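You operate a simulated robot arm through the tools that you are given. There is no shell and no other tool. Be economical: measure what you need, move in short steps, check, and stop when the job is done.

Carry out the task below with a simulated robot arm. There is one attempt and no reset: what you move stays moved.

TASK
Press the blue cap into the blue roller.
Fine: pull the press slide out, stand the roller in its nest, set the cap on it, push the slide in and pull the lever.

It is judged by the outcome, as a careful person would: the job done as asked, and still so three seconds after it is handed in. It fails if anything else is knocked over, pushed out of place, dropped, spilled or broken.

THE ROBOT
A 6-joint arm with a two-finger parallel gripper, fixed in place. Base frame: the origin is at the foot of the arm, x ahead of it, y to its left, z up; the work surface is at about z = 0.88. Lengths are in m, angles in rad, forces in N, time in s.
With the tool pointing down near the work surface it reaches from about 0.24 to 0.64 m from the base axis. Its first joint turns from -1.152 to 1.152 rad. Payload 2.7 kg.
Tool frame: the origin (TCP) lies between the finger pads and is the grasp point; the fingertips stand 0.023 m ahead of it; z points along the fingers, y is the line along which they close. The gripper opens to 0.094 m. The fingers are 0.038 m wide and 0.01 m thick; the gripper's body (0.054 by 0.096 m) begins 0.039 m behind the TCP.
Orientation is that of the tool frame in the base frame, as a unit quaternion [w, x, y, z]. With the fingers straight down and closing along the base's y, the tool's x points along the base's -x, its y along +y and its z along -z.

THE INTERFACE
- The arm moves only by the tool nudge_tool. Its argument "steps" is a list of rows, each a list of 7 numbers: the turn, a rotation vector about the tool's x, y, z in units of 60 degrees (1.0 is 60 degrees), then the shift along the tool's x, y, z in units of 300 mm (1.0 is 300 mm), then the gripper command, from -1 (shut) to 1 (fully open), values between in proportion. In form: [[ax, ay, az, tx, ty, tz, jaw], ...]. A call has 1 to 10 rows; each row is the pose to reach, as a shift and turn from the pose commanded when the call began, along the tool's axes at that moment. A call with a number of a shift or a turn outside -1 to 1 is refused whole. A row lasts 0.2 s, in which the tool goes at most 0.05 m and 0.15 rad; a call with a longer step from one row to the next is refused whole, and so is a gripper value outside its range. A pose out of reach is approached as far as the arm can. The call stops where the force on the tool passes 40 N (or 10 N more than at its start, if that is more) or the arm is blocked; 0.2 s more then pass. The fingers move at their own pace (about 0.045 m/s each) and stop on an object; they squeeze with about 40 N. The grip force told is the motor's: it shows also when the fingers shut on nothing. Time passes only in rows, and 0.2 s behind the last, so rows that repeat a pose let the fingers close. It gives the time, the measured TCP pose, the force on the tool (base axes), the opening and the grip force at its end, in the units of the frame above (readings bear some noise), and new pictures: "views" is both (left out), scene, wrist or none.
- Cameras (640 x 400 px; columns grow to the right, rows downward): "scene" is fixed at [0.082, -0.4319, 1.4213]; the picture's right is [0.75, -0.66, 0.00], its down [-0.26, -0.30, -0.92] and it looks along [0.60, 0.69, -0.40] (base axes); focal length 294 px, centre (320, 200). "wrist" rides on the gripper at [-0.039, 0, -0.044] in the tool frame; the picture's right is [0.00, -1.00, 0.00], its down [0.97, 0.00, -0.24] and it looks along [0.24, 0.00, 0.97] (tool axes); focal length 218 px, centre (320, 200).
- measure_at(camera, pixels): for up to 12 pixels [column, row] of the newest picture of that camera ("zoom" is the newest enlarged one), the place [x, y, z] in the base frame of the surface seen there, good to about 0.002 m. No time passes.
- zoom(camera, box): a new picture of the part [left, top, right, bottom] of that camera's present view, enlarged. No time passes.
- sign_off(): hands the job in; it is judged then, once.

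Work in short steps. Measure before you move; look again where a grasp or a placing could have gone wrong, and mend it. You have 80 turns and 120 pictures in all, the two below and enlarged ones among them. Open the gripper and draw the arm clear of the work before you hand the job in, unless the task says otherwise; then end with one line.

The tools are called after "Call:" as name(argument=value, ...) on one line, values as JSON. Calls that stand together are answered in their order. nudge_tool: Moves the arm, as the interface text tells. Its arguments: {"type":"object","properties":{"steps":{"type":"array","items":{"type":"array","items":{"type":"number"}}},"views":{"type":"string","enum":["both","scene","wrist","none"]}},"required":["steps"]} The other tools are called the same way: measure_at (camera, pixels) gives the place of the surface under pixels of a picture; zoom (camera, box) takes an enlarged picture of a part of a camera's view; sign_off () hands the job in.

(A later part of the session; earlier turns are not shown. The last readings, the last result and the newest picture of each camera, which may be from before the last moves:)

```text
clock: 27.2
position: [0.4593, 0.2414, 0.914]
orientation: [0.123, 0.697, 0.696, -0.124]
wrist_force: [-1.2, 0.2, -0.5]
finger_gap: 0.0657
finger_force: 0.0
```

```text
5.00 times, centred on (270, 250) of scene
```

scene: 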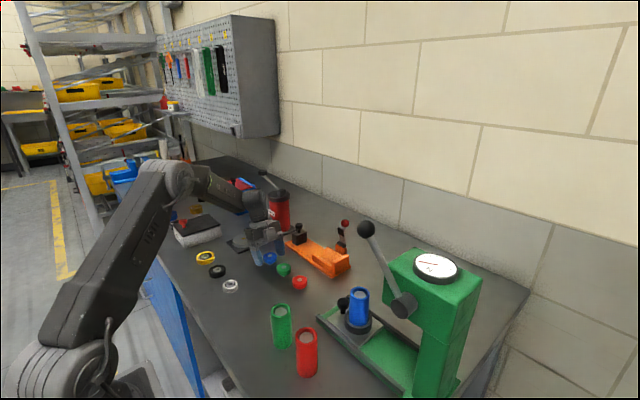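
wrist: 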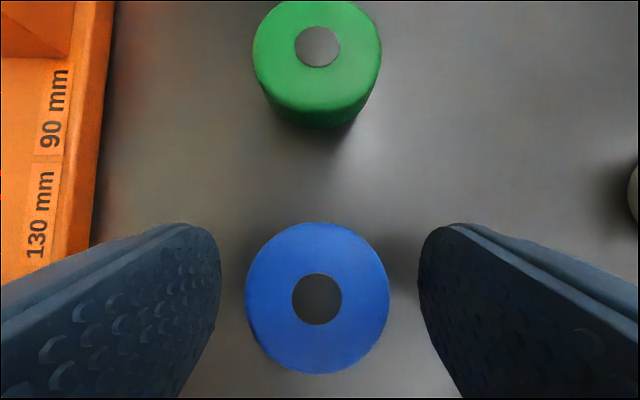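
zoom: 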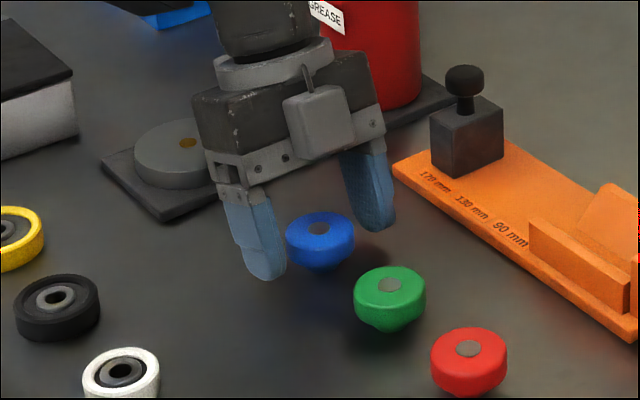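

No contact now; the cap (wrist (318,298)) is between the pads. Close and lift.

Call:
nudge_tool(steps=[[0, 0, 0, 0, 0, 0, -1], [0, 0, 0, 0, 0, 0, -1], [0, 0, 0, 0, 0, 0, -1], [0, 0, 0, 0, 0, 0, -1], [0, 0, 0, -0.03, 0, -0.08, -1], [0, 0, 0, -0.06, 0, -0.16, -1], [0, 0, 0, -0.1, 0, -0.27, -1], [0, 0, 0, -0.137, 0, -0.376, -1]])

Call:
zoom(camera="scene", box=[220, 180, 320, 290])

```text
clock: 29.0
position: [0.4605, 0.2396, 1.0361]
orientation: [0.122, 0.696, 0.697, -0.123]
wrist_force: [0.1, -0.5, -1.4]
finger_gap: 0.0388
finger_force: 39.9
```

scene: 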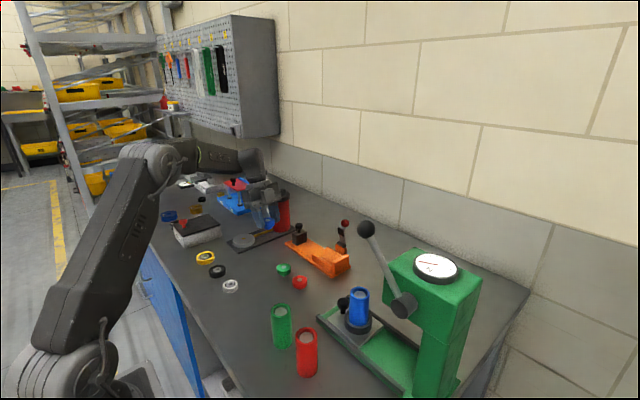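
wrist: 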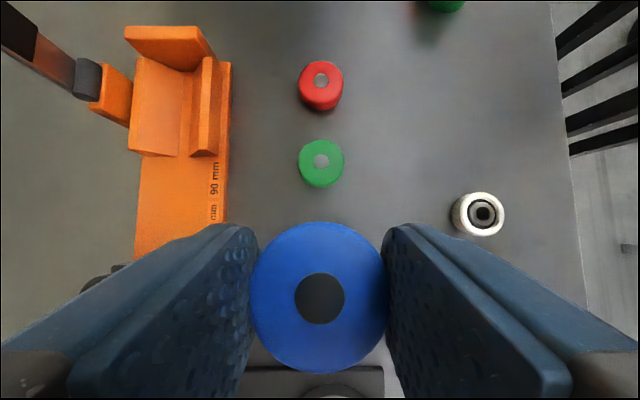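

```text
3.64 times, centred on (270, 235) of scene
```

zoom: 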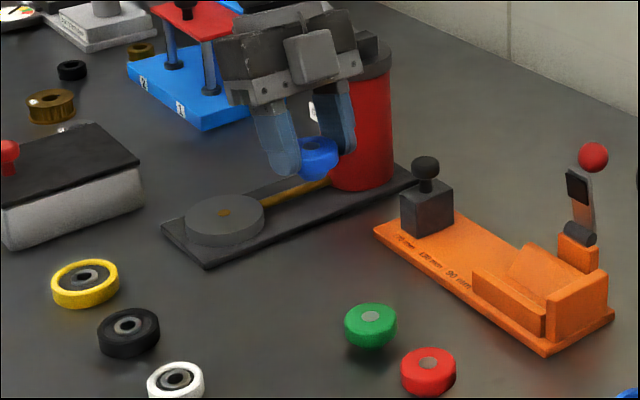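

Cap is held (gap 0.039). I measure its position relative to the TCP.

Call:
measure_at(camera="wrist", pixels=[[320, 240], [320, 365], [320, 290], [262, 295], [378, 295], [345, 298], [295, 298], [320, 325], [320, 272]])

Call:
zoom(camera="scene", box=[245, 195, 290, 240])

```text
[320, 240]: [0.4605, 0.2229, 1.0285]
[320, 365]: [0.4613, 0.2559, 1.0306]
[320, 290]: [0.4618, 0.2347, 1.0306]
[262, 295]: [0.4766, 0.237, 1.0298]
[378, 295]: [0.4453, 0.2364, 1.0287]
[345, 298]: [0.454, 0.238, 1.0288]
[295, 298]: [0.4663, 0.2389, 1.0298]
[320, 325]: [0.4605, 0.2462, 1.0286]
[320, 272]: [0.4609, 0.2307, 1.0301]
```

```text
8.89 times, centred on (268, 218) of scene
```

zoom: 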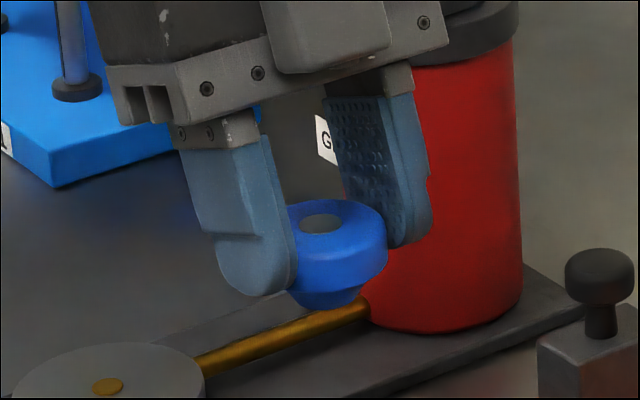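

Cap is level, its centre ~1 mm to -y of the TCP, cone spigot below. I carry it toward the nest at safe height.

Call:
nudge_tool(steps=[[0, 0, 0, -0.02, 0.004, -0.06, -1], [0, 0, 0, -0.15, 0.008, -0.01, -1], [0, 0, 0, -0.275, 0.012, 0.03, -1], [0, 0, 0, -0.4, 0.016, 0.075, -1], [0, 0, 0, -0.53, 0.02, 0.12, -1], [0, 0, 0, -0.655, 0.024, 0.16, -1], [0, 0, 0, -0.78, 0.027, 0.205, -1], [0, 0, 0, -0.905, 0.027, 0.244, -1], [0, 0, 0, -0.905, 0.027, 0.244, -1]])

```text
clock: 31.0
position: [0.4681, -0.0401, 1.0595]
orientation: [0.122, 0.696, 0.697, -0.123]
wrist_force: [-0.4, 0.4, 0.3]
finger_gap: 0.0385
finger_force: 40.1
```

scene: 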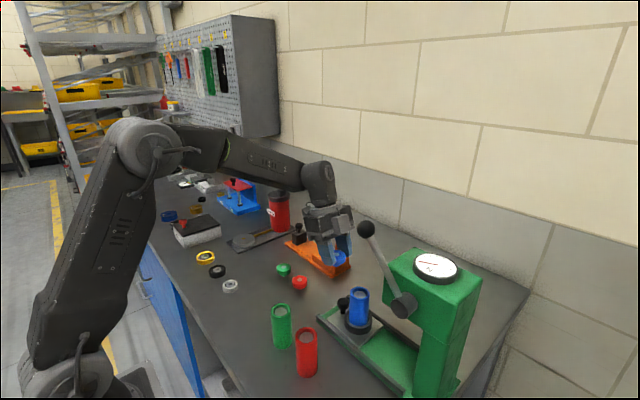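
wrist: 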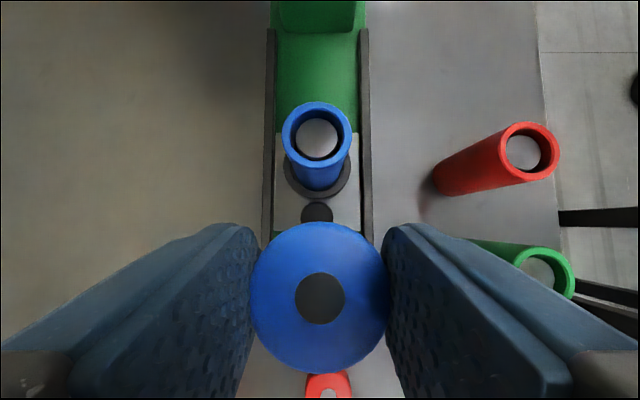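

Good view of the roller rim at (317,130); I measure it along with the held cap from the same camera.

Call:
measure_at(camera="wrist", pixels=[[286, 131], [347, 131], [317, 105], [317, 157], [295, 112], [338, 112], [320, 298], [345, 298], [295, 298], [320, 325], [320, 272]])

```text
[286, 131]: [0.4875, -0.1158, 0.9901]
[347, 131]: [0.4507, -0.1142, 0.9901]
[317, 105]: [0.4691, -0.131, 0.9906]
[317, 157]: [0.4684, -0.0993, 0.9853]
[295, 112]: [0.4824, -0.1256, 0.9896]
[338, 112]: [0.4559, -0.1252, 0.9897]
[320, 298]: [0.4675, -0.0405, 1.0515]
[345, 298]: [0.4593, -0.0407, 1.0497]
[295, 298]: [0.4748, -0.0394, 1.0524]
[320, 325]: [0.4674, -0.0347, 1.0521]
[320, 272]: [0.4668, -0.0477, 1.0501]
```

Rim centre ≈(0.469,-0.1125), cap centre ≈(0.467,-0.041): shift x +0.002, y -0.072, then lower to just above the rim.

Call:
nudge_tool(steps=[[0, 0, 0, -0.11, 0.0067, 0.041, -1], [0, 0, 0, -0.2256, 0.0067, 0.082, -1], [0, 0, 0, -0.2256, 0.0067, 0.082, -1], [0, 0, 0, -0.201, 0.0067, 0.15, -1], [0, 0, 0, -0.201, 0.0067, 0.15, -1]])

Call:
zoom(camera="scene", box=[325, 240, 395, 310])

```text
clock: 32.2
position: [0.4689, -0.1109, 1.0366]
orientation: [0.123, 0.697, 0.696, -0.123]
wrist_force: [-0.8, -0.4, -0.5]
finger_gap: 0.0388
finger_force: 39.6
```

scene: 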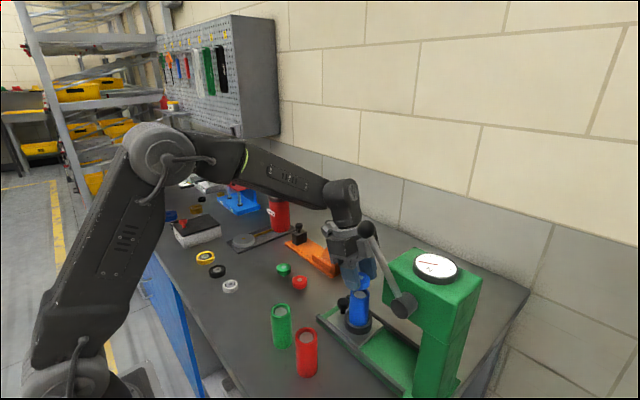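
wrist: 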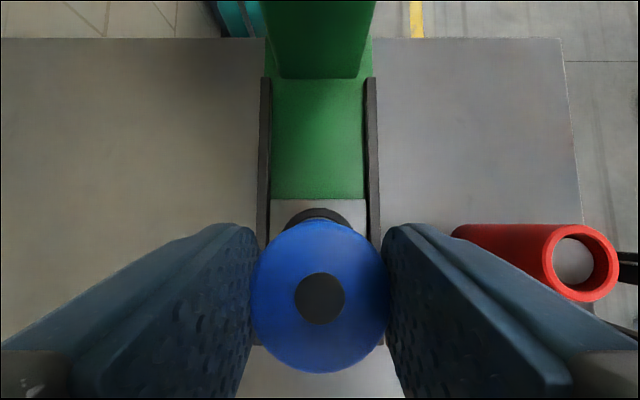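

```text
5.71 times, centred on (360, 275) of scene
```

zoom: 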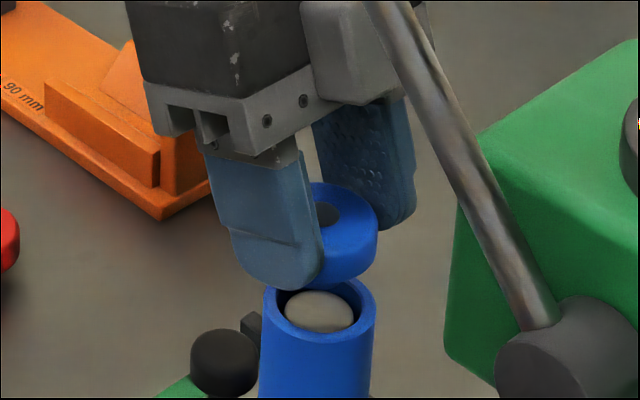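

Alignment looks right. Lower slowly and watch force.

Call:
nudge_tool(steps=[[0, 0, 0, 0.007, 0, 0.018, -1], [0, 0, 0, 0.013, 0, 0.035, -1], [0, 0, 0, 0.018, 0, 0.05, -1], [0, 0, 0, 0.018, 0, 0.05, -1]], views="none")

Call:
zoom(camera="scene", box=[325, 240, 395, 310])

```text
clock: 33.2
position: [0.4696, -0.1108, 1.0217]
orientation: [0.122, 0.697, 0.696, -0.123]
wrist_force: [-0.1, 0.5, 0.0]
finger_gap: 0.0386
finger_force: 40.1
```

```text
5.71 times, centred on (360, 275) of scene
```

zoom: 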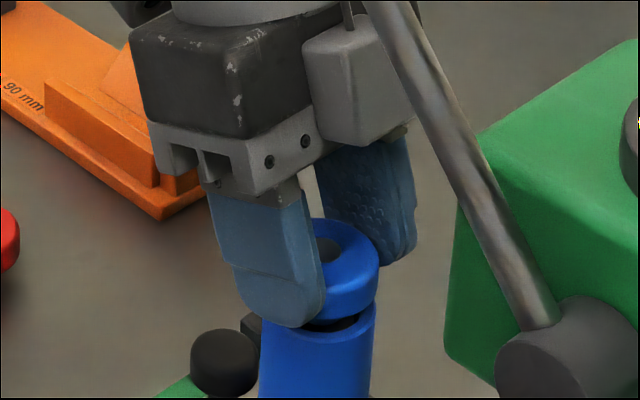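

The cone is at the bore mouth with no contact yet. Continue down in small steps.

Call:
nudge_tool(steps=[[0, 0, 0, 0.003, 0, 0.009, -1], [0, 0, 0, 0.006, 0, 0.017, -1], [0, 0, 0, 0.006, 0, 0.017, -1]], views="none")

Call:
zoom(camera="scene", box=[325, 240, 395, 310])

```text
clock: 34.0
position: [0.4713, -0.1104, 1.0171]
orientation: [0.123, 0.697, 0.696, -0.123]
wrist_force: [-1.4, 0.7, 10.2]
finger_gap: 0.0388
finger_force: 39.9
```

```text
5.71 times, centred on (360, 275) of scene
```

zoom: 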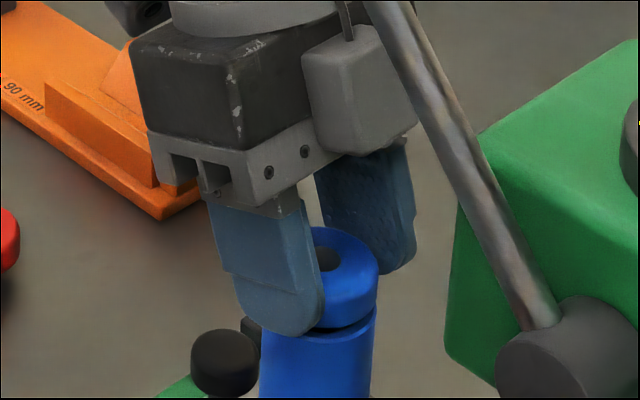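

Contact (10 N) with the cap entered in the bore. I release and back off along the tool axis.

Call:
nudge_tool(steps=[[0, 0, 0, 0, 0, 0, 0.3], [0, 0, 0, 0, 0, 0, 0.3], [0, 0, 0, 0, 0, 0, 0.3], [0, 0, 0, 0, 0, -0.08, 0.3], [0, 0, 0, 0.1, 0, -0.2, 0.3], [0, 0, 0, 0.2, 0, -0.3, 0.3]])

Call:
zoom(camera="scene", box=[325, 240, 395, 310])

```text
clock: 35.4
position: [0.4704, -0.0233, 1.0811]
orientation: [0.122, 0.697, 0.696, -0.123]
wrist_force: [-0.3, -0.1, 0.5]
finger_gap: 0.061
finger_force: 0.1
```

scene: 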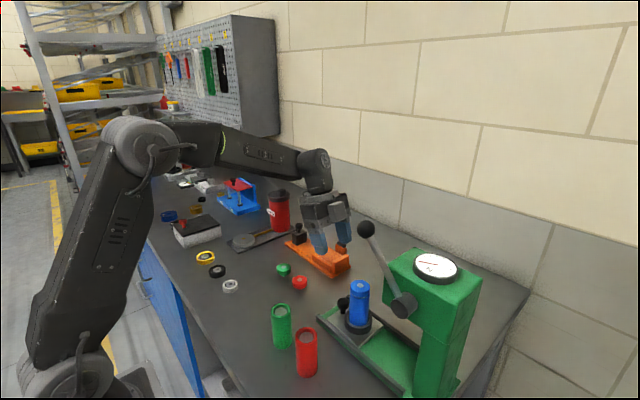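
wrist: 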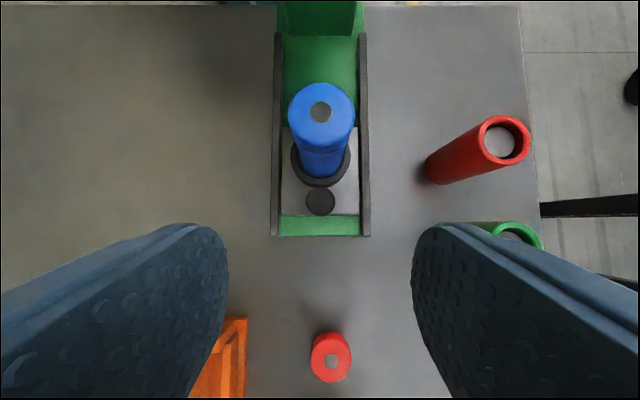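

```text
5.71 times, centred on (360, 275) of scene
```

zoom: 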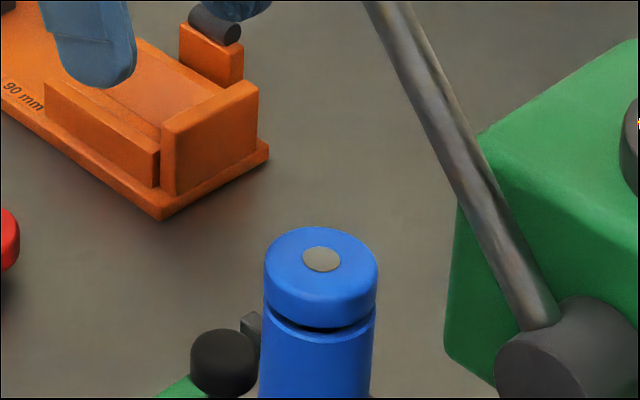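

Cap sits level on the roller. Next I tilt back to 45°, close the fingers and prepare to push the slide by its knob from the +y side.

Call:
nudge_tool(steps=[[0, -0.104, 0, 0, 0, 0, -1], [0, -0.208, 0, 0, 0, 0, -1], [0, -0.312, 0, 0, 0, 0, -1], [0, -0.4167, 0, 0, 0, 0, -1], [0, -0.4167, 0, 0, 0, 0, -1]])

Call:
zoom(camera="scene", box=[320, 270, 400, 340])

```text
clock: 36.6
position: [0.4699, -0.0235, 1.0799]
orientation: [0.271, 0.653, 0.653, -0.272]
wrist_force: [-0.3, -0.4, -0.1]
finger_gap: 0.0
finger_force: 41.1
```

scene: 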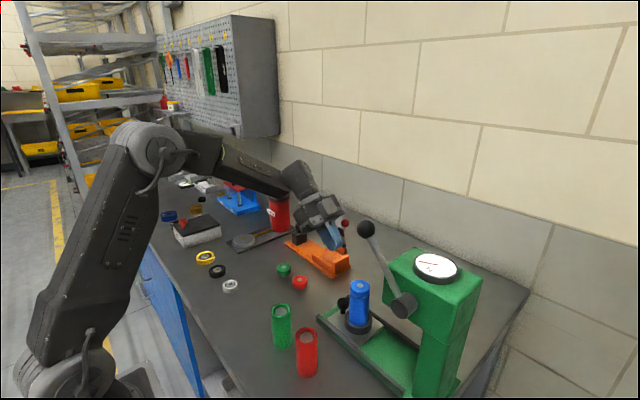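
wrist: 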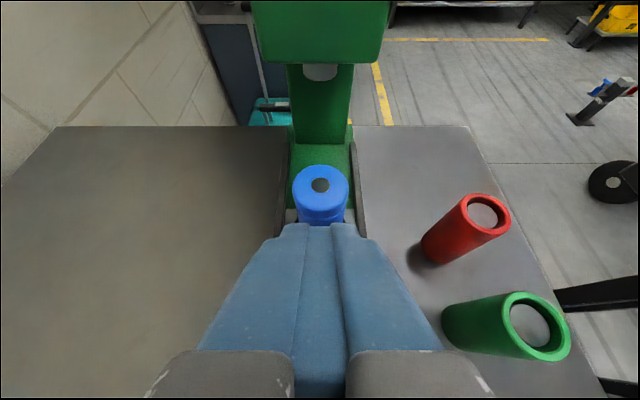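

```text
5.71 times, centred on (360, 305) of scene
```

zoom: 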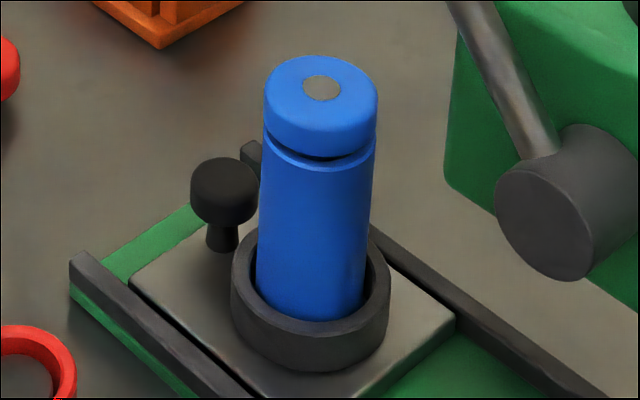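

Move down behind the knob (TCP ≈(0.469,0,0.931)).

Call:
nudge_tool(steps=[[0, 0, 0, 0.055, -0.002, -0.055, -1], [0, 0, 0, 0.14, -0.002, 0.03, -1], [0, 0, 0, 0.23, -0.002, 0.12, -1], [0, 0, 0, 0.32, -0.002, 0.21, -1], [0, 0, 0, 0.407, -0.002, 0.296, -1], [0, 0, 0, 0.407, -0.002, 0.296, -1]])

Call:
zoom(camera="scene", box=[300, 260, 400, 340])

```text
clock: 38.0
position: [0.4718, -0.0012, 0.9301]
orientation: [0.269, 0.654, 0.653, -0.271]
wrist_force: [0.3, -0.2, -1.0]
finger_gap: 0.0001
finger_force: 40.4
```

scene: 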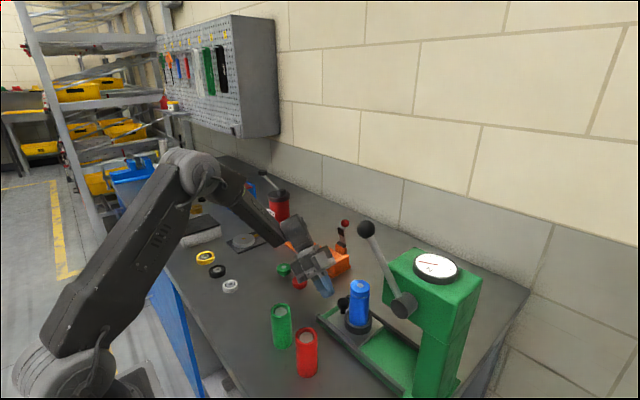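
wrist: 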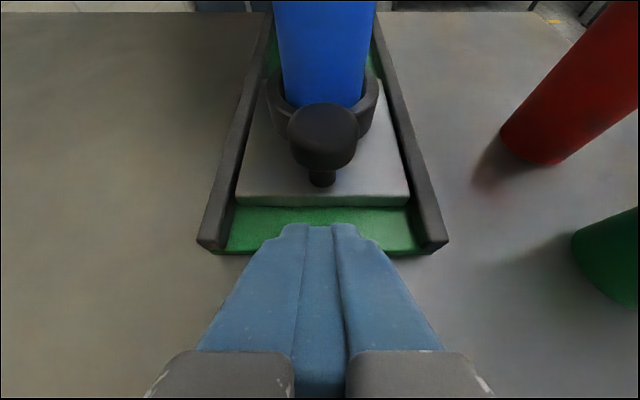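

```text
5.00 times, centred on (350, 300) of scene
```

zoom: 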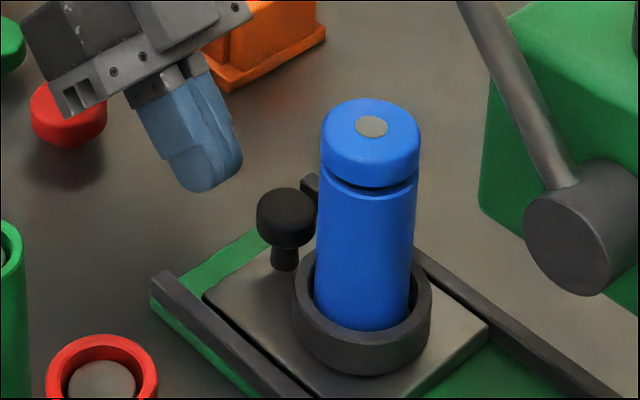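

Aligned with the knob. Push slowly along -y.

Call:
nudge_tool(steps=[[0, 0, 0, -0.024, -0.003, 0.024, -1], [0, 0, 0, -0.042, -0.003, 0.042, -1], [0, 0, 0, -0.054, -0.003, 0.054, -1], [0, 0, 0, -0.07, -0.003, 0.07, -1], [0, 0, 0, -0.09, -0.003, 0.09, -1], [0, 0, 0, -0.115, -0.003, 0.115, -1], [0, 0, 0, -0.14, -0.003, 0.14, -1], [0, 0, 0, -0.165, -0.003, 0.165, -1], [0, 0, 0, -0.19, -0.003, 0.19, -1]])

Call:
zoom(camera="scene", box=[320, 260, 420, 360])

```text
clock: 40.0
position: [0.4681, -0.0815, 0.9316]
orientation: [0.271, 0.653, 0.653, -0.271]
wrist_force: [-0.3, 0.4, 0.4]
finger_gap: 0.0
finger_force: 39.7
```

scene: 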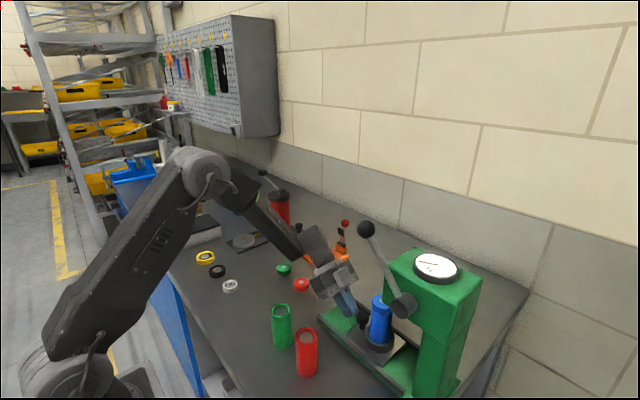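
wrist: 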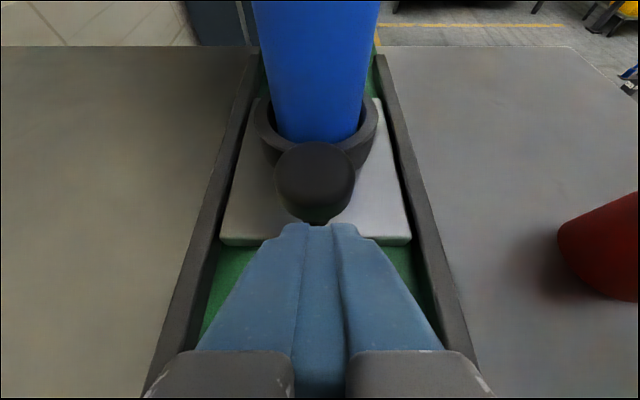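

```text
4.00 times, centred on (370, 310) of scene
```

zoom: 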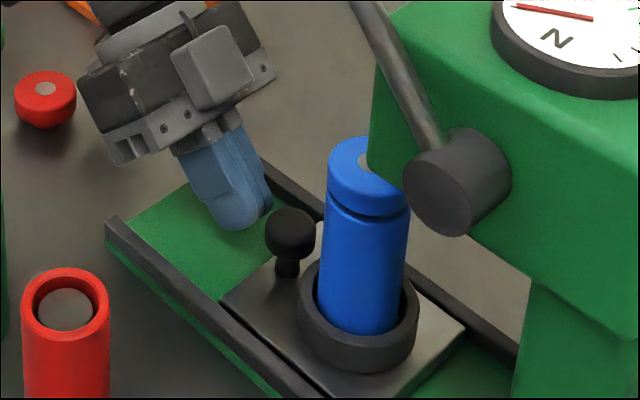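

Slide is moving freely. Continue toward the stop with smaller steps at the end.

Call:
nudge_tool(steps=[[0, 0, 0, -0.024, 0, 0.024, -1], [0, 0, 0, -0.048, 0, 0.048, -1], [0, 0, 0, -0.072, 0, 0.072, -1], [0, 0, 0, -0.094, 0, 0.094, -1], [0, 0, 0, -0.114, 0, 0.114, -1], [0, 0, 0, -0.13, 0, 0.13, -1], [0, 0, 0, -0.14, 0, 0.14, -1], [0, 0, 0, -0.14, 0, 0.14, -1]])

Call:
zoom(camera="scene", box=[330, 270, 440, 380])

```text
clock: 41.8
position: [0.4678, -0.1403, 0.9299]
orientation: [0.27, 0.653, 0.653, -0.271]
wrist_force: [-3.5, 12.1, 1.5]
finger_gap: 0.0
finger_force: 40.3
```

scene: 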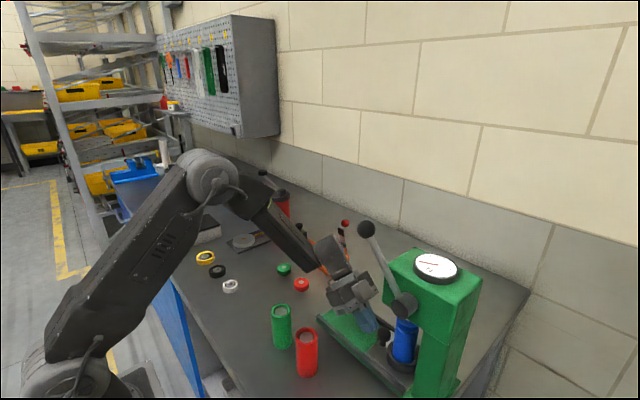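
wrist: 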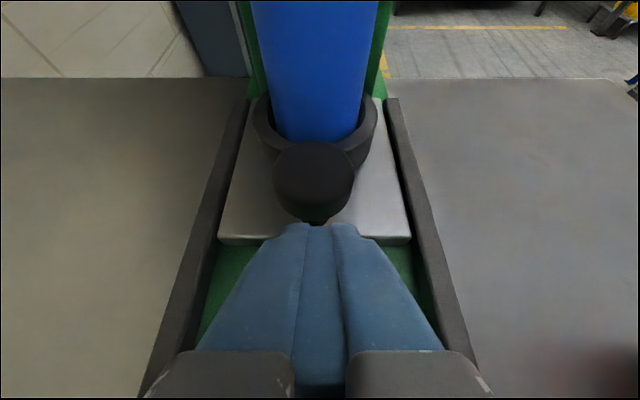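

```text
3.64 times, centred on (385, 325) of scene
```

zoom: 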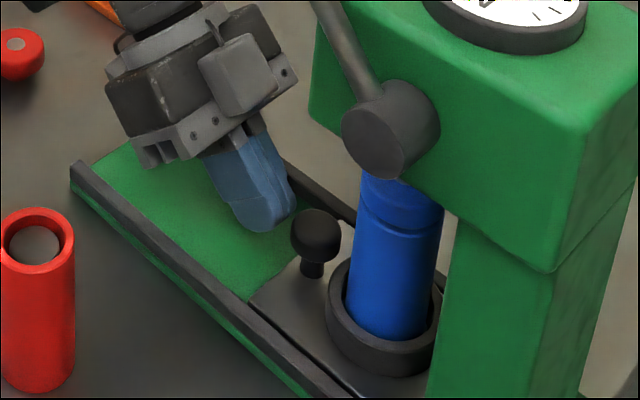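

12 N resistance — likely the stop. One further 3 mm push to confirm.

Call:
nudge_tool(steps=[[0, 0, 0, -0.005, 0, 0.005, -1], [0, 0, 0, -0.01, 0, 0.01, -1], [0, 0, 0, -0.01, 0, 0.01, -1]], views="wrist")

Call:
measure_at(camera="wrist", pixels=[[314, 165], [314, 180], [300, 165], [330, 165]])

```text
clock: 42.3
position: [0.4687, -0.1396, 0.9289]
orientation: [0.27, 0.652, 0.656, -0.268]
wrist_force: [-1.9, 9.5, 2.5]
finger_gap: 0.0001
finger_force: 40.1
stopped in row 2: the force on the tool passed its limit (the readings are from after the stop); the commanded pose is now the measured one
```

wrist: 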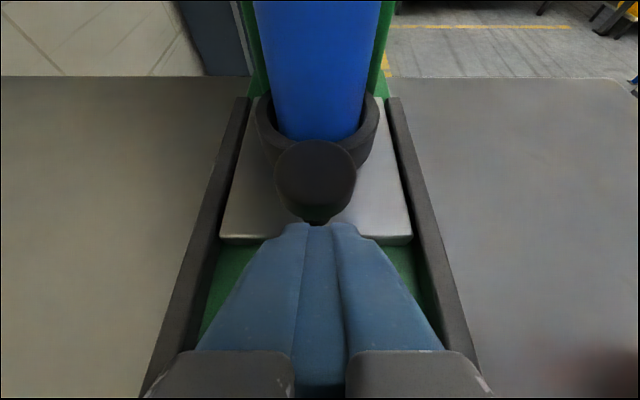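

```text
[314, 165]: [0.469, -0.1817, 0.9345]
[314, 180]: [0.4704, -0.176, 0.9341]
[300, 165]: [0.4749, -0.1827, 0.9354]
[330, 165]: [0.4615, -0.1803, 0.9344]
```

Slide is fully home (knob back at y≈-0.181). I back off and rise to survey the lever.

Call:
nudge_tool(steps=[[0, 0, 0, 0.05, 0, -0.05, -1], [0, 0, 0, 0.05, 0, -0.18, -1], [0, 0, 0, 0.0, -0.1, -0.3, -1], [0, 0, 0, -0.08, -0.2, -0.4, -1], [0, 0, 0, -0.18, -0.23, -0.5, -1], [0, 0, 0, -0.28, -0.23, -0.6, -1], [0, 0, 0, -0.33, -0.23, -0.7, 0], [0, 0, 0, -0.33, -0.23, -0.7, 0]])

Call:
zoom(camera="scene", box=[340, 200, 480, 340])

```text
clock: 44.1
position: [0.3987, -0.0623, 1.1475]
orientation: [0.27, 0.652, 0.655, -0.27]
wrist_force: [0.0, -0.3, 0.5]
finger_gap: 0.0471
finger_force: 0.1
```

scene: 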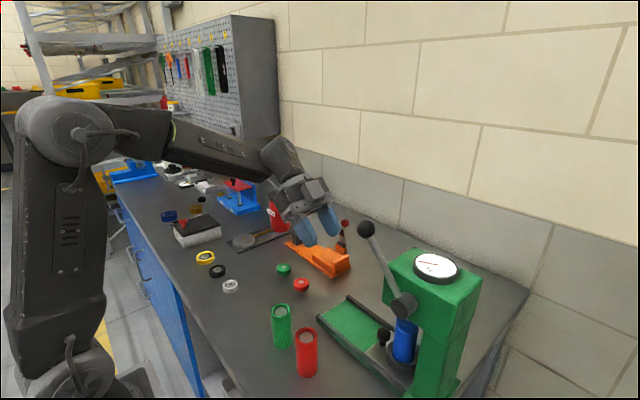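
wrist: 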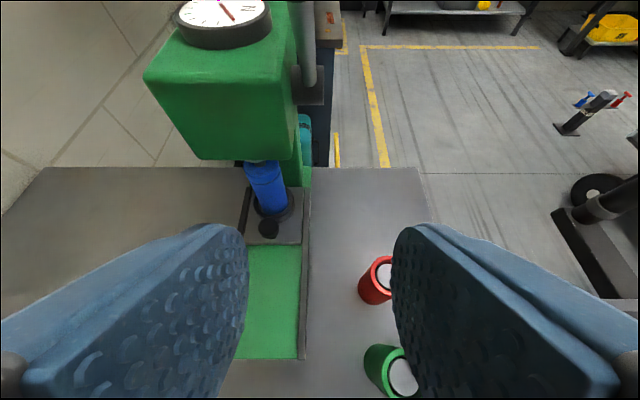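

```text
2.86 times, centred on (410, 270) of scene
```

zoom: 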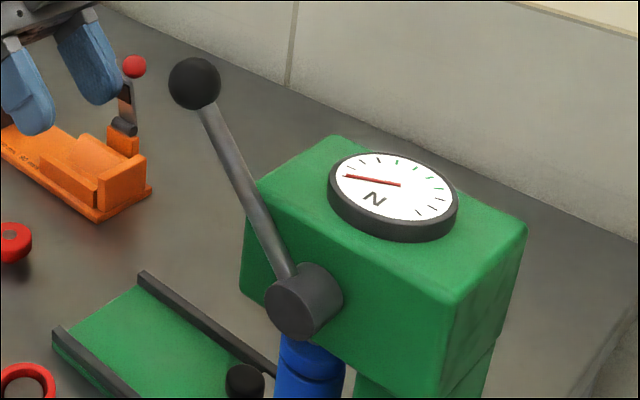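

Call:
measure_at(camera="zoom", pixels=[[195, 83], [180, 83], [212, 83], [195, 66], [195, 100], [215, 140], [240, 195], [265, 240], [285, 310], [300, 320], [290, 275]])

```text
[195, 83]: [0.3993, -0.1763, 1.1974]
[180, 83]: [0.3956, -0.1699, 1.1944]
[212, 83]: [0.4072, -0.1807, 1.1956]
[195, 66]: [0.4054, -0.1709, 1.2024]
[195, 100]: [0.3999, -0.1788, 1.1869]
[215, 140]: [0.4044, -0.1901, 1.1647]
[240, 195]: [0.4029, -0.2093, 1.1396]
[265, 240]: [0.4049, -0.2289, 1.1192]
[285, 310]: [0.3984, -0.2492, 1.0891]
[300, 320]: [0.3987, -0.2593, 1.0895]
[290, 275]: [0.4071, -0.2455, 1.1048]
```

Knob ball centre ≈(0.408,-0.1665,1.192), r≈0.014; hub ≈(0.408,-0.251,1.09); arm ≈0.133 m at ~50°. With the present 45° tilt the fingers lie along the rod. I go to a stand-off above the ball, fingers open.

Call:
nudge_tool(steps=[[0, 0, 0, -0.09, 0.01, -0.04, 0.4], [0, 0, 0, -0.18, 0.02, -0.08, 0.4], [0, 0, 0, -0.27, 0.031, -0.11, 0.4], [0, 0, 0, -0.35, 0.031, -0.142, 0.4], [0, 0, 0, -0.35, 0.031, -0.142, 0.4]])

```text
clock: 45.3
position: [0.407, -0.1079, 1.2528]
orientation: [0.27, 0.652, 0.655, -0.27]
wrist_force: [-0.3, -0.8, -0.3]
finger_gap: 0.066
finger_force: 0.0
```

scene: 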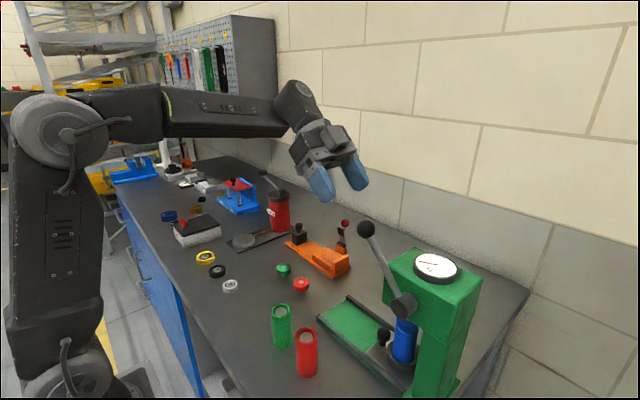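
wrist: 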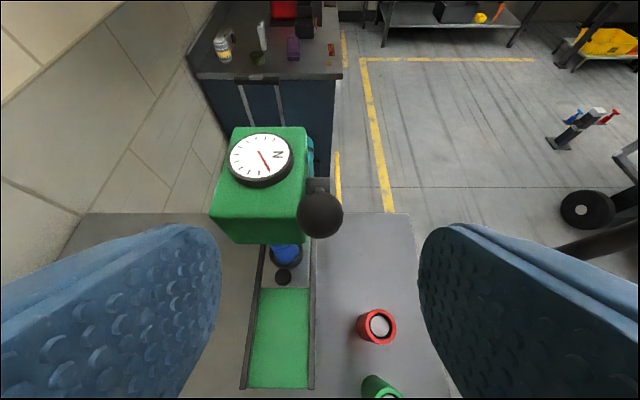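

Ball is centred at wrist (320,214). Check its place, then advance.

Call:
measure_at(camera="wrist", pixels=[[320, 214], [300, 214], [340, 214], [320, 196], [320, 232]])

Call:
nudge_tool(steps=[[0, 0, 0, 0, 0, 0.1, 0.4], [0, 0, 0, 0, 0, 0.2, 0.4], [0, 0, 0, 0, 0, 0.2, 0.4]])

```text
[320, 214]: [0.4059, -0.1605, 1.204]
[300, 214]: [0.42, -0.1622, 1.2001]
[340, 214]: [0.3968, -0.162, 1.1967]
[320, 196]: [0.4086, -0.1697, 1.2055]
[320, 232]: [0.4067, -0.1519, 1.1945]
```

```text
clock: 46.1
position: [0.4079, -0.1503, 1.2089]
orientation: [0.27, 0.653, 0.655, -0.27]
wrist_force: [-0.1, 0.1, 0.4]
finger_gap: 0.0659
finger_force: 0.0
```

scene: 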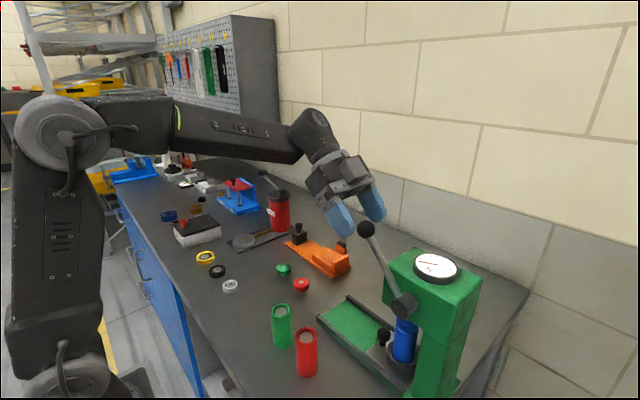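
wrist: 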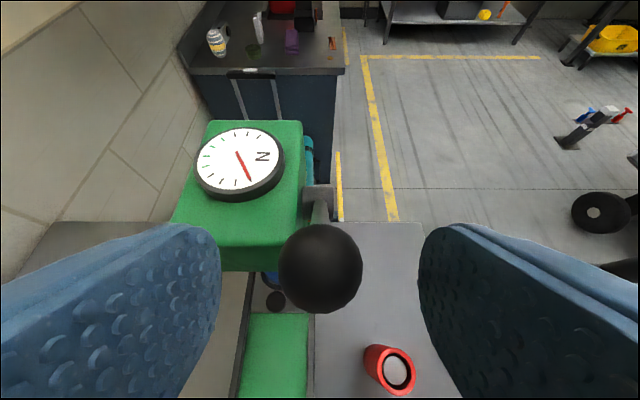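

Advance the last 22 mm and close on the ball.

Call:
nudge_tool(steps=[[0, 0, 0, 0, 0, 0.04, 0.4], [0, 0, 0, 0, 0, 0.075, 0.4], [0, 0, 0, 0, 0, 0.075, -1], [0, 0, 0, 0, 0, 0.075, -1], [0, 0, 0, 0, 0, 0.075, -1], [0, 0, 0, 0, 0, 0.075, -1]])

```text
clock: 47.5
position: [0.4071, -0.1662, 1.1931]
orientation: [0.269, 0.653, 0.655, -0.27]
wrist_force: [-3.3, -2.3, -1.6]
finger_gap: 0.0293
finger_force: 44.7
```

scene: 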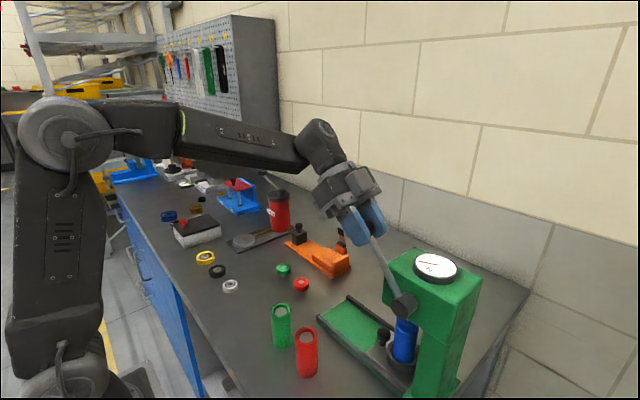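
wrist: 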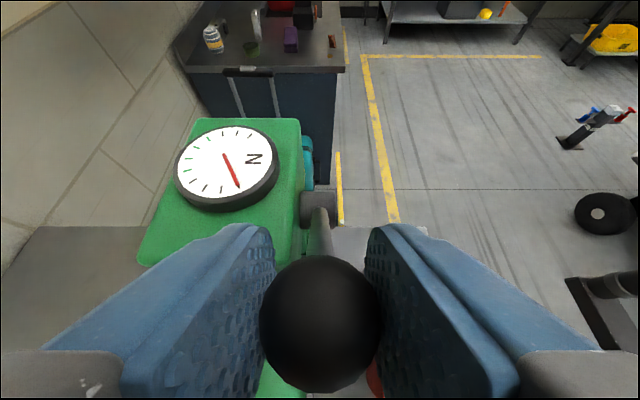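

Ball gripped (0.029). I pull the lever along its arc from 50° to 30°.

Call:
nudge_tool(steps=[[0, 0, 0, 0.0412, 0, -0.0012, -1], [0, 0, 0, 0.0799, 0, 0.0002, -1], [0, 0, 0, 0.1181, 0, 0.0054, -1], [0, 0, 0, 0.156, 0, 0.0137, -1], [0, 0, 0, 0.156, 0, 0.0137, -1]])

Call:
zoom(camera="scene", box=[320, 200, 480, 380])

```text
clock: 48.7
position: [0.4078, -0.1347, 1.1575]
orientation: [0.271, 0.652, 0.655, -0.268]
wrist_force: [-2.8, -6.0, 9.7]
finger_gap: 0.0294
finger_force: 45.0
```

scene: 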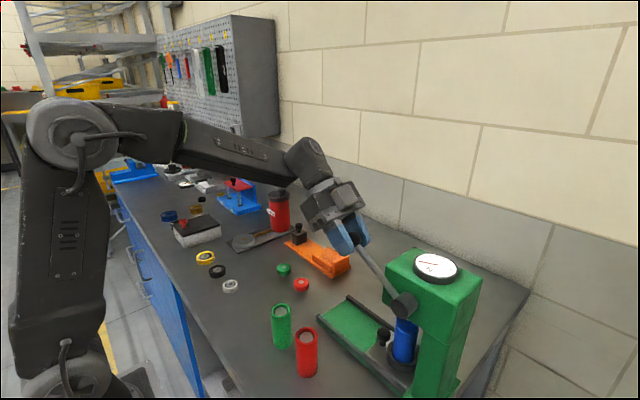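
wrist: 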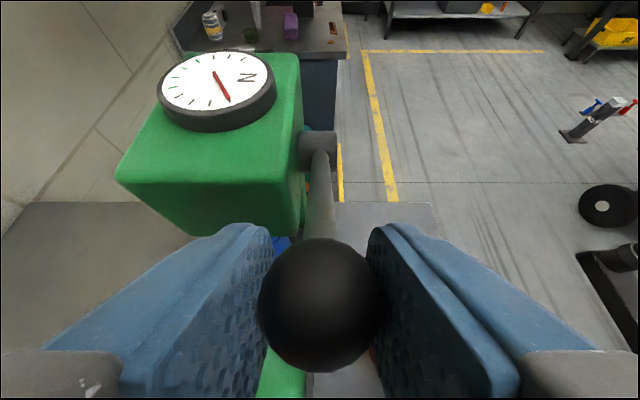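

```text
2.22 times, centred on (400, 290) of scene
```

zoom: 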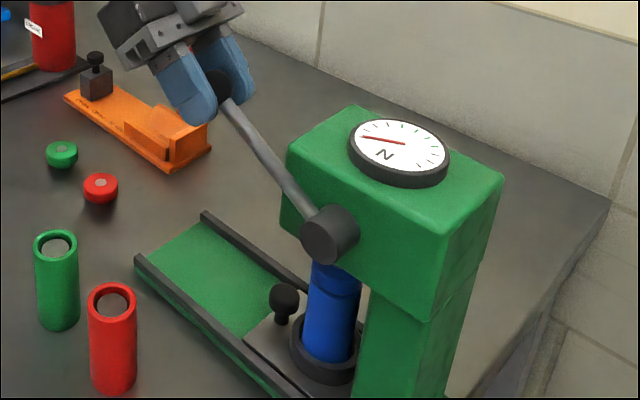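

Lever follows well. Continue from 30° to 10°.

Call:
nudge_tool(steps=[[0, 0, 0, 0.0368, 0, 0.0118, -1], [0, 0, 0, 0.0726, 0, 0.0264, -1], [0, 0, 0, 0.107, 0, 0.0443, -1], [0, 0, 0, 0.1395, 0, 0.065, -1], [0, 0, 0, 0.1395, 0, 0.065, -1]], views="wrist")

Call:
zoom(camera="scene", box=[320, 200, 480, 380])

```text
clock: 49.9
position: [0.4076, -0.1192, 1.1141]
orientation: [0.27, 0.652, 0.655, -0.27]
wrist_force: [1.1, -6.7, 10.6]
finger_gap: 0.029
finger_force: 44.9
```

wrist: 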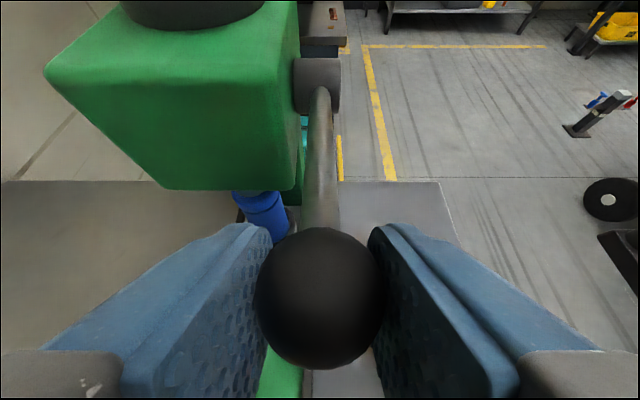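

```text
2.22 times, centred on (400, 290) of scene
```

zoom: 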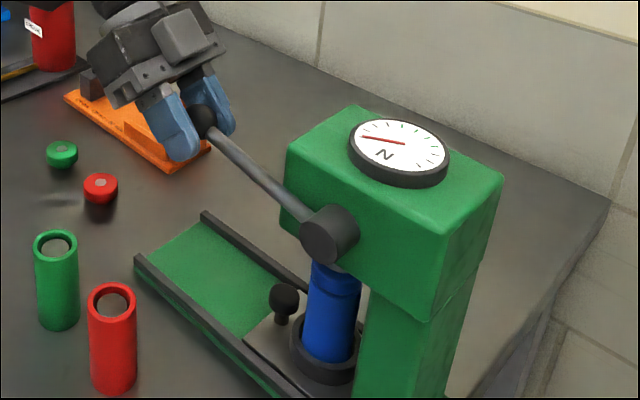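

Needle still at rest; continue 10° to -10°.

Call:
nudge_tool(steps=[[0, 0, 0, 0.0306, 0, 0.0236, -1], [0, 0, 0, 0.0592, 0, 0.0497, -1], [0, 0, 0, 0.0853, 0, 0.0783, -1], [0, 0, 0, 0.1089, 0, 0.1089, -1], [0, 0, 0, 0.1089, 0, 0.1089, -1]], views="none")

Call:
zoom(camera="scene", box=[320, 200, 480, 380])

```text
clock: 51.1
position: [0.4077, -0.1173, 1.0691]
orientation: [0.269, 0.653, 0.656, -0.268]
wrist_force: [-5.0, 22.8, 7.7]
finger_gap: 0.0291
finger_force: 45.8
```

```text
2.22 times, centred on (400, 290) of scene
```

zoom: 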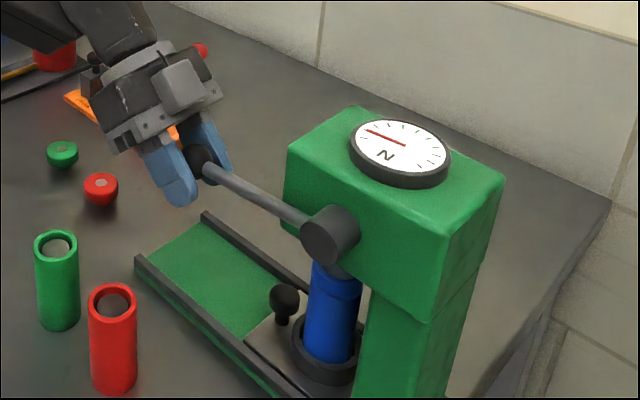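

The needle has begun to rise. There's outward radial force, so I ease y outward a little and continue down in small steps.

Call:
nudge_tool(steps=[[0, 0, 0, 0.0145, 0, 0.0105, -1], [0, 0, 0, 0.0255, 0, 0.0278, -1], [0, 0, 0, 0.036, 0, 0.044, -1], [0, 0, 0, 0.0457, 0, 0.0599, -1], [0, 0, 0, 0.0457, 0, 0.0599, -1]], views="none")

Call:
zoom(camera="scene", box=[320, 200, 480, 380])

```text
clock: 52.3
position: [0.409, -0.1219, 1.0483]
orientation: [0.269, 0.653, 0.654, -0.27]
wrist_force: [-8.3, 3.3, 20.1]
finger_gap: 0.0292
finger_force: 45.1
```

```text
2.22 times, centred on (400, 290) of scene
```

zoom: 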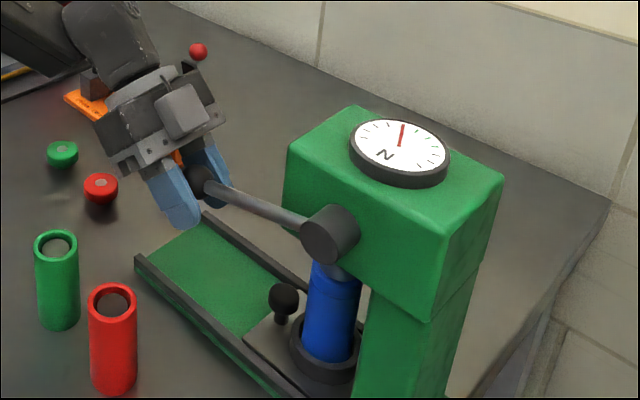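

Needle has risen to about 12 o'clock. I look closely at the gauge and the cap.

Call:
zoom(camera="scene", box=[400, 245, 470, 295])

Call:
zoom(camera="scene", box=[375, 300, 435, 380])

```text
8.00 times, centred on (435, 270) of scene
```

zoom: 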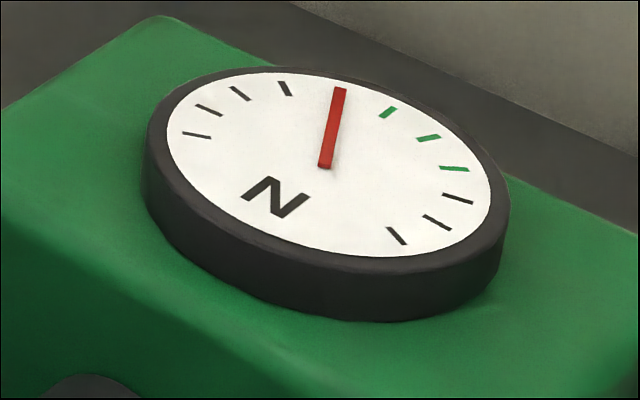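

```text
5.00 times, centred on (405, 340) of scene
```

zoom: 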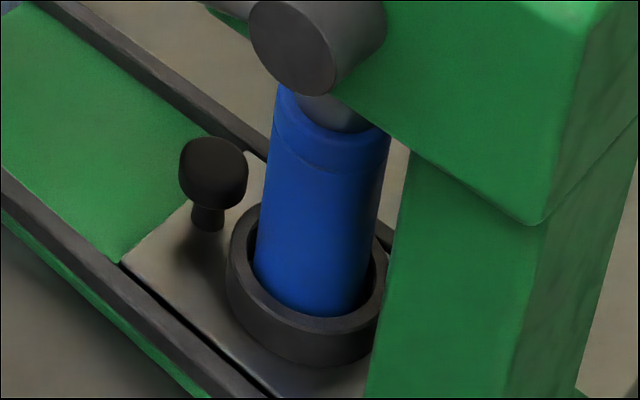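

Cap is nearly flush; needle one tick short of green. Pull a few mm more.

Call:
nudge_tool(steps=[[0, 0, 0, 0.004, 0, 0.006, -1], [0, 0, 0, 0.007, 0, 0.012, -1], [0, 0, 0, 0.007, 0, 0.012, -1]], views="none")

Call:
zoom(camera="scene", box=[400, 245, 470, 295])

```text
clock: 53.1
position: [0.4078, -0.1235, 1.0432]
orientation: [0.271, 0.653, 0.654, -0.27]
wrist_force: [-6.4, -1.1, 28.5]
finger_gap: 0.0291
finger_force: 45.2
```

```text
8.00 times, centred on (435, 270) of scene
```

zoom: 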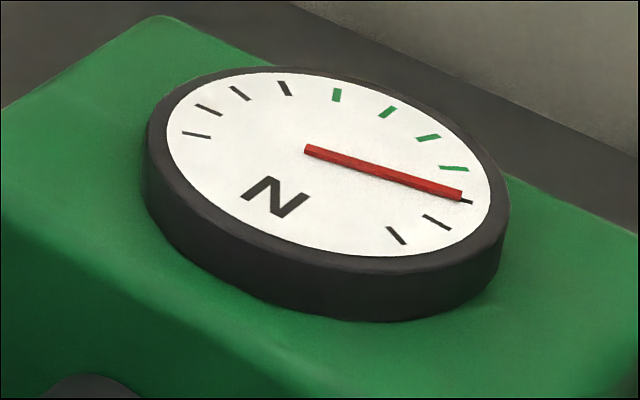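

Needle is now one tick past the green; I stop pressing and retrace the arc upwards, first to -10° … 10°.

Call:
nudge_tool(steps=[[0, 0, 0, -0.01, 0, -0.03, -1], [0, 0, 0, -0.024, 0, -0.055, -1], [0, 0, 0, -0.05, 0, -0.077, -1], [0, 0, 0, -0.079, 0, -0.105, -1], [0, 0, 0, -0.106, 0, -0.134, -1], [0, 0, 0, -0.135, 0, -0.16, -1], [0, 0, 0, -0.165, 0, -0.184, -1]], views="none")

Call:
zoom(camera="scene", box=[340, 240, 480, 380])

```text
clock: 54.7
position: [0.4076, -0.1188, 1.1168]
orientation: [0.269, 0.653, 0.655, -0.27]
wrist_force: [-2.5, -7.7, -10.8]
finger_gap: 0.0295
finger_force: 45.4
```

```text
2.86 times, centred on (410, 310) of scene
```

zoom: 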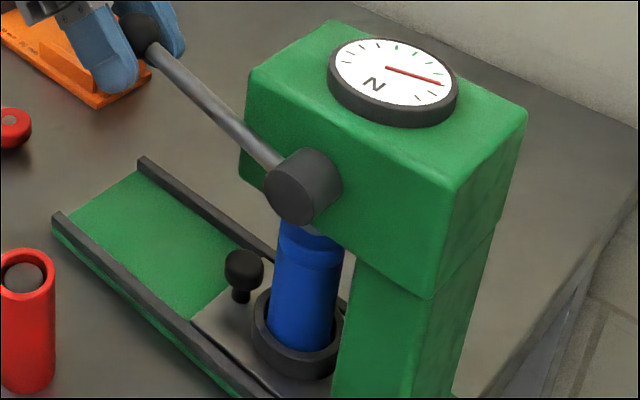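

Needle stays (peak hold). Take the lever back to its start angle and inspect the cap.

Call:
nudge_tool(steps=[[0, 0, 0, -0.0325, 0, -0.0207, -1], [0, 0, 0, -0.067, 0, -0.0386, -1], [0, 0, 0, -0.1027, 0, -0.0532, -1], [0, 0, 0, -0.1395, 0, -0.065, -1], [0, 0, 0, -0.1774, 0, -0.0733, -1], [0, 0, 0, -0.2156, 0, -0.0785, -1], [0, 0, 0, -0.2543, 0, -0.0799, -1], [0, 0, 0, -0.2955, 0, -0.0787, -1], [0, 0, 0, -0.2955, 0, -0.0787, -1]], views="wrist")

Call:
zoom(camera="scene", box=[340, 240, 480, 380])

Call:
zoom(camera="scene", box=[375, 300, 435, 380])

```text
clock: 56.7
position: [0.4091, -0.1628, 1.1921]
orientation: [0.266, 0.653, 0.656, -0.269]
wrist_force: [-15.6, 26.8, -19.7]
finger_gap: 0.0297
finger_force: 45.1
```

wrist: 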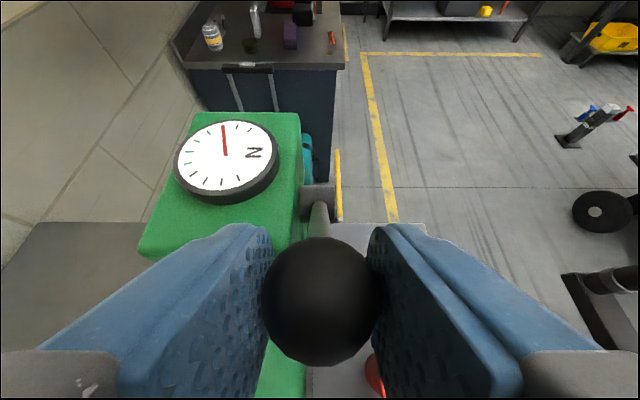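

```text
2.86 times, centred on (410, 310) of scene
```

zoom: 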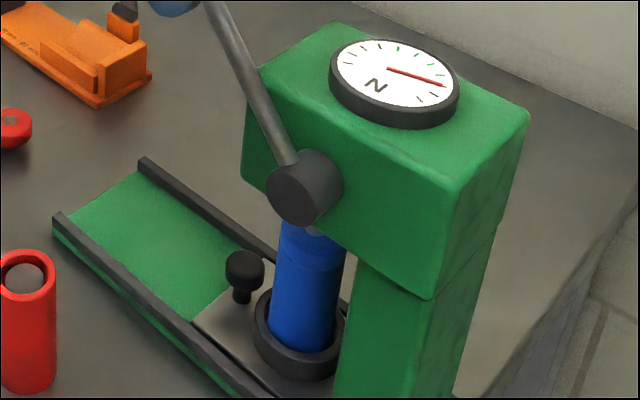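

```text
5.00 times, centred on (405, 340) of scene
```

zoom: 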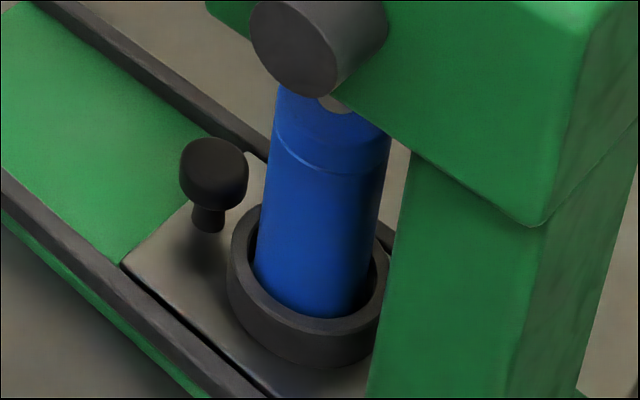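

The cap is seated fully. The lever is against its upper stop with ~33 N; I ease off that load before opening.

Call:
nudge_tool(steps=[[0, 0, 0, 0.008, 0, 0, -1], [0, 0, 0, 0.016, 0, 0, -1], [0, 0, 0, 0.016, 0, 0, -1]], views="none")

Call:
zoom(camera="scene", box=[340, 240, 480, 380])

```text
clock: 57.5
position: [0.4076, -0.1629, 1.1904]
orientation: [0.269, 0.654, 0.654, -0.27]
wrist_force: [-10.6, 2.1, -15.2]
finger_gap: 0.0295
finger_force: 45.2
```

```text
2.86 times, centred on (410, 310) of scene
```

zoom: 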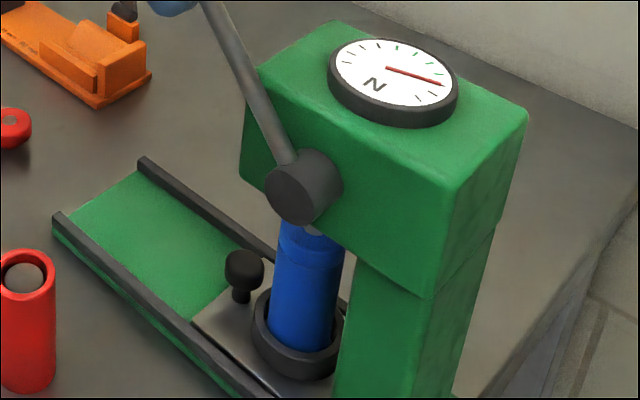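

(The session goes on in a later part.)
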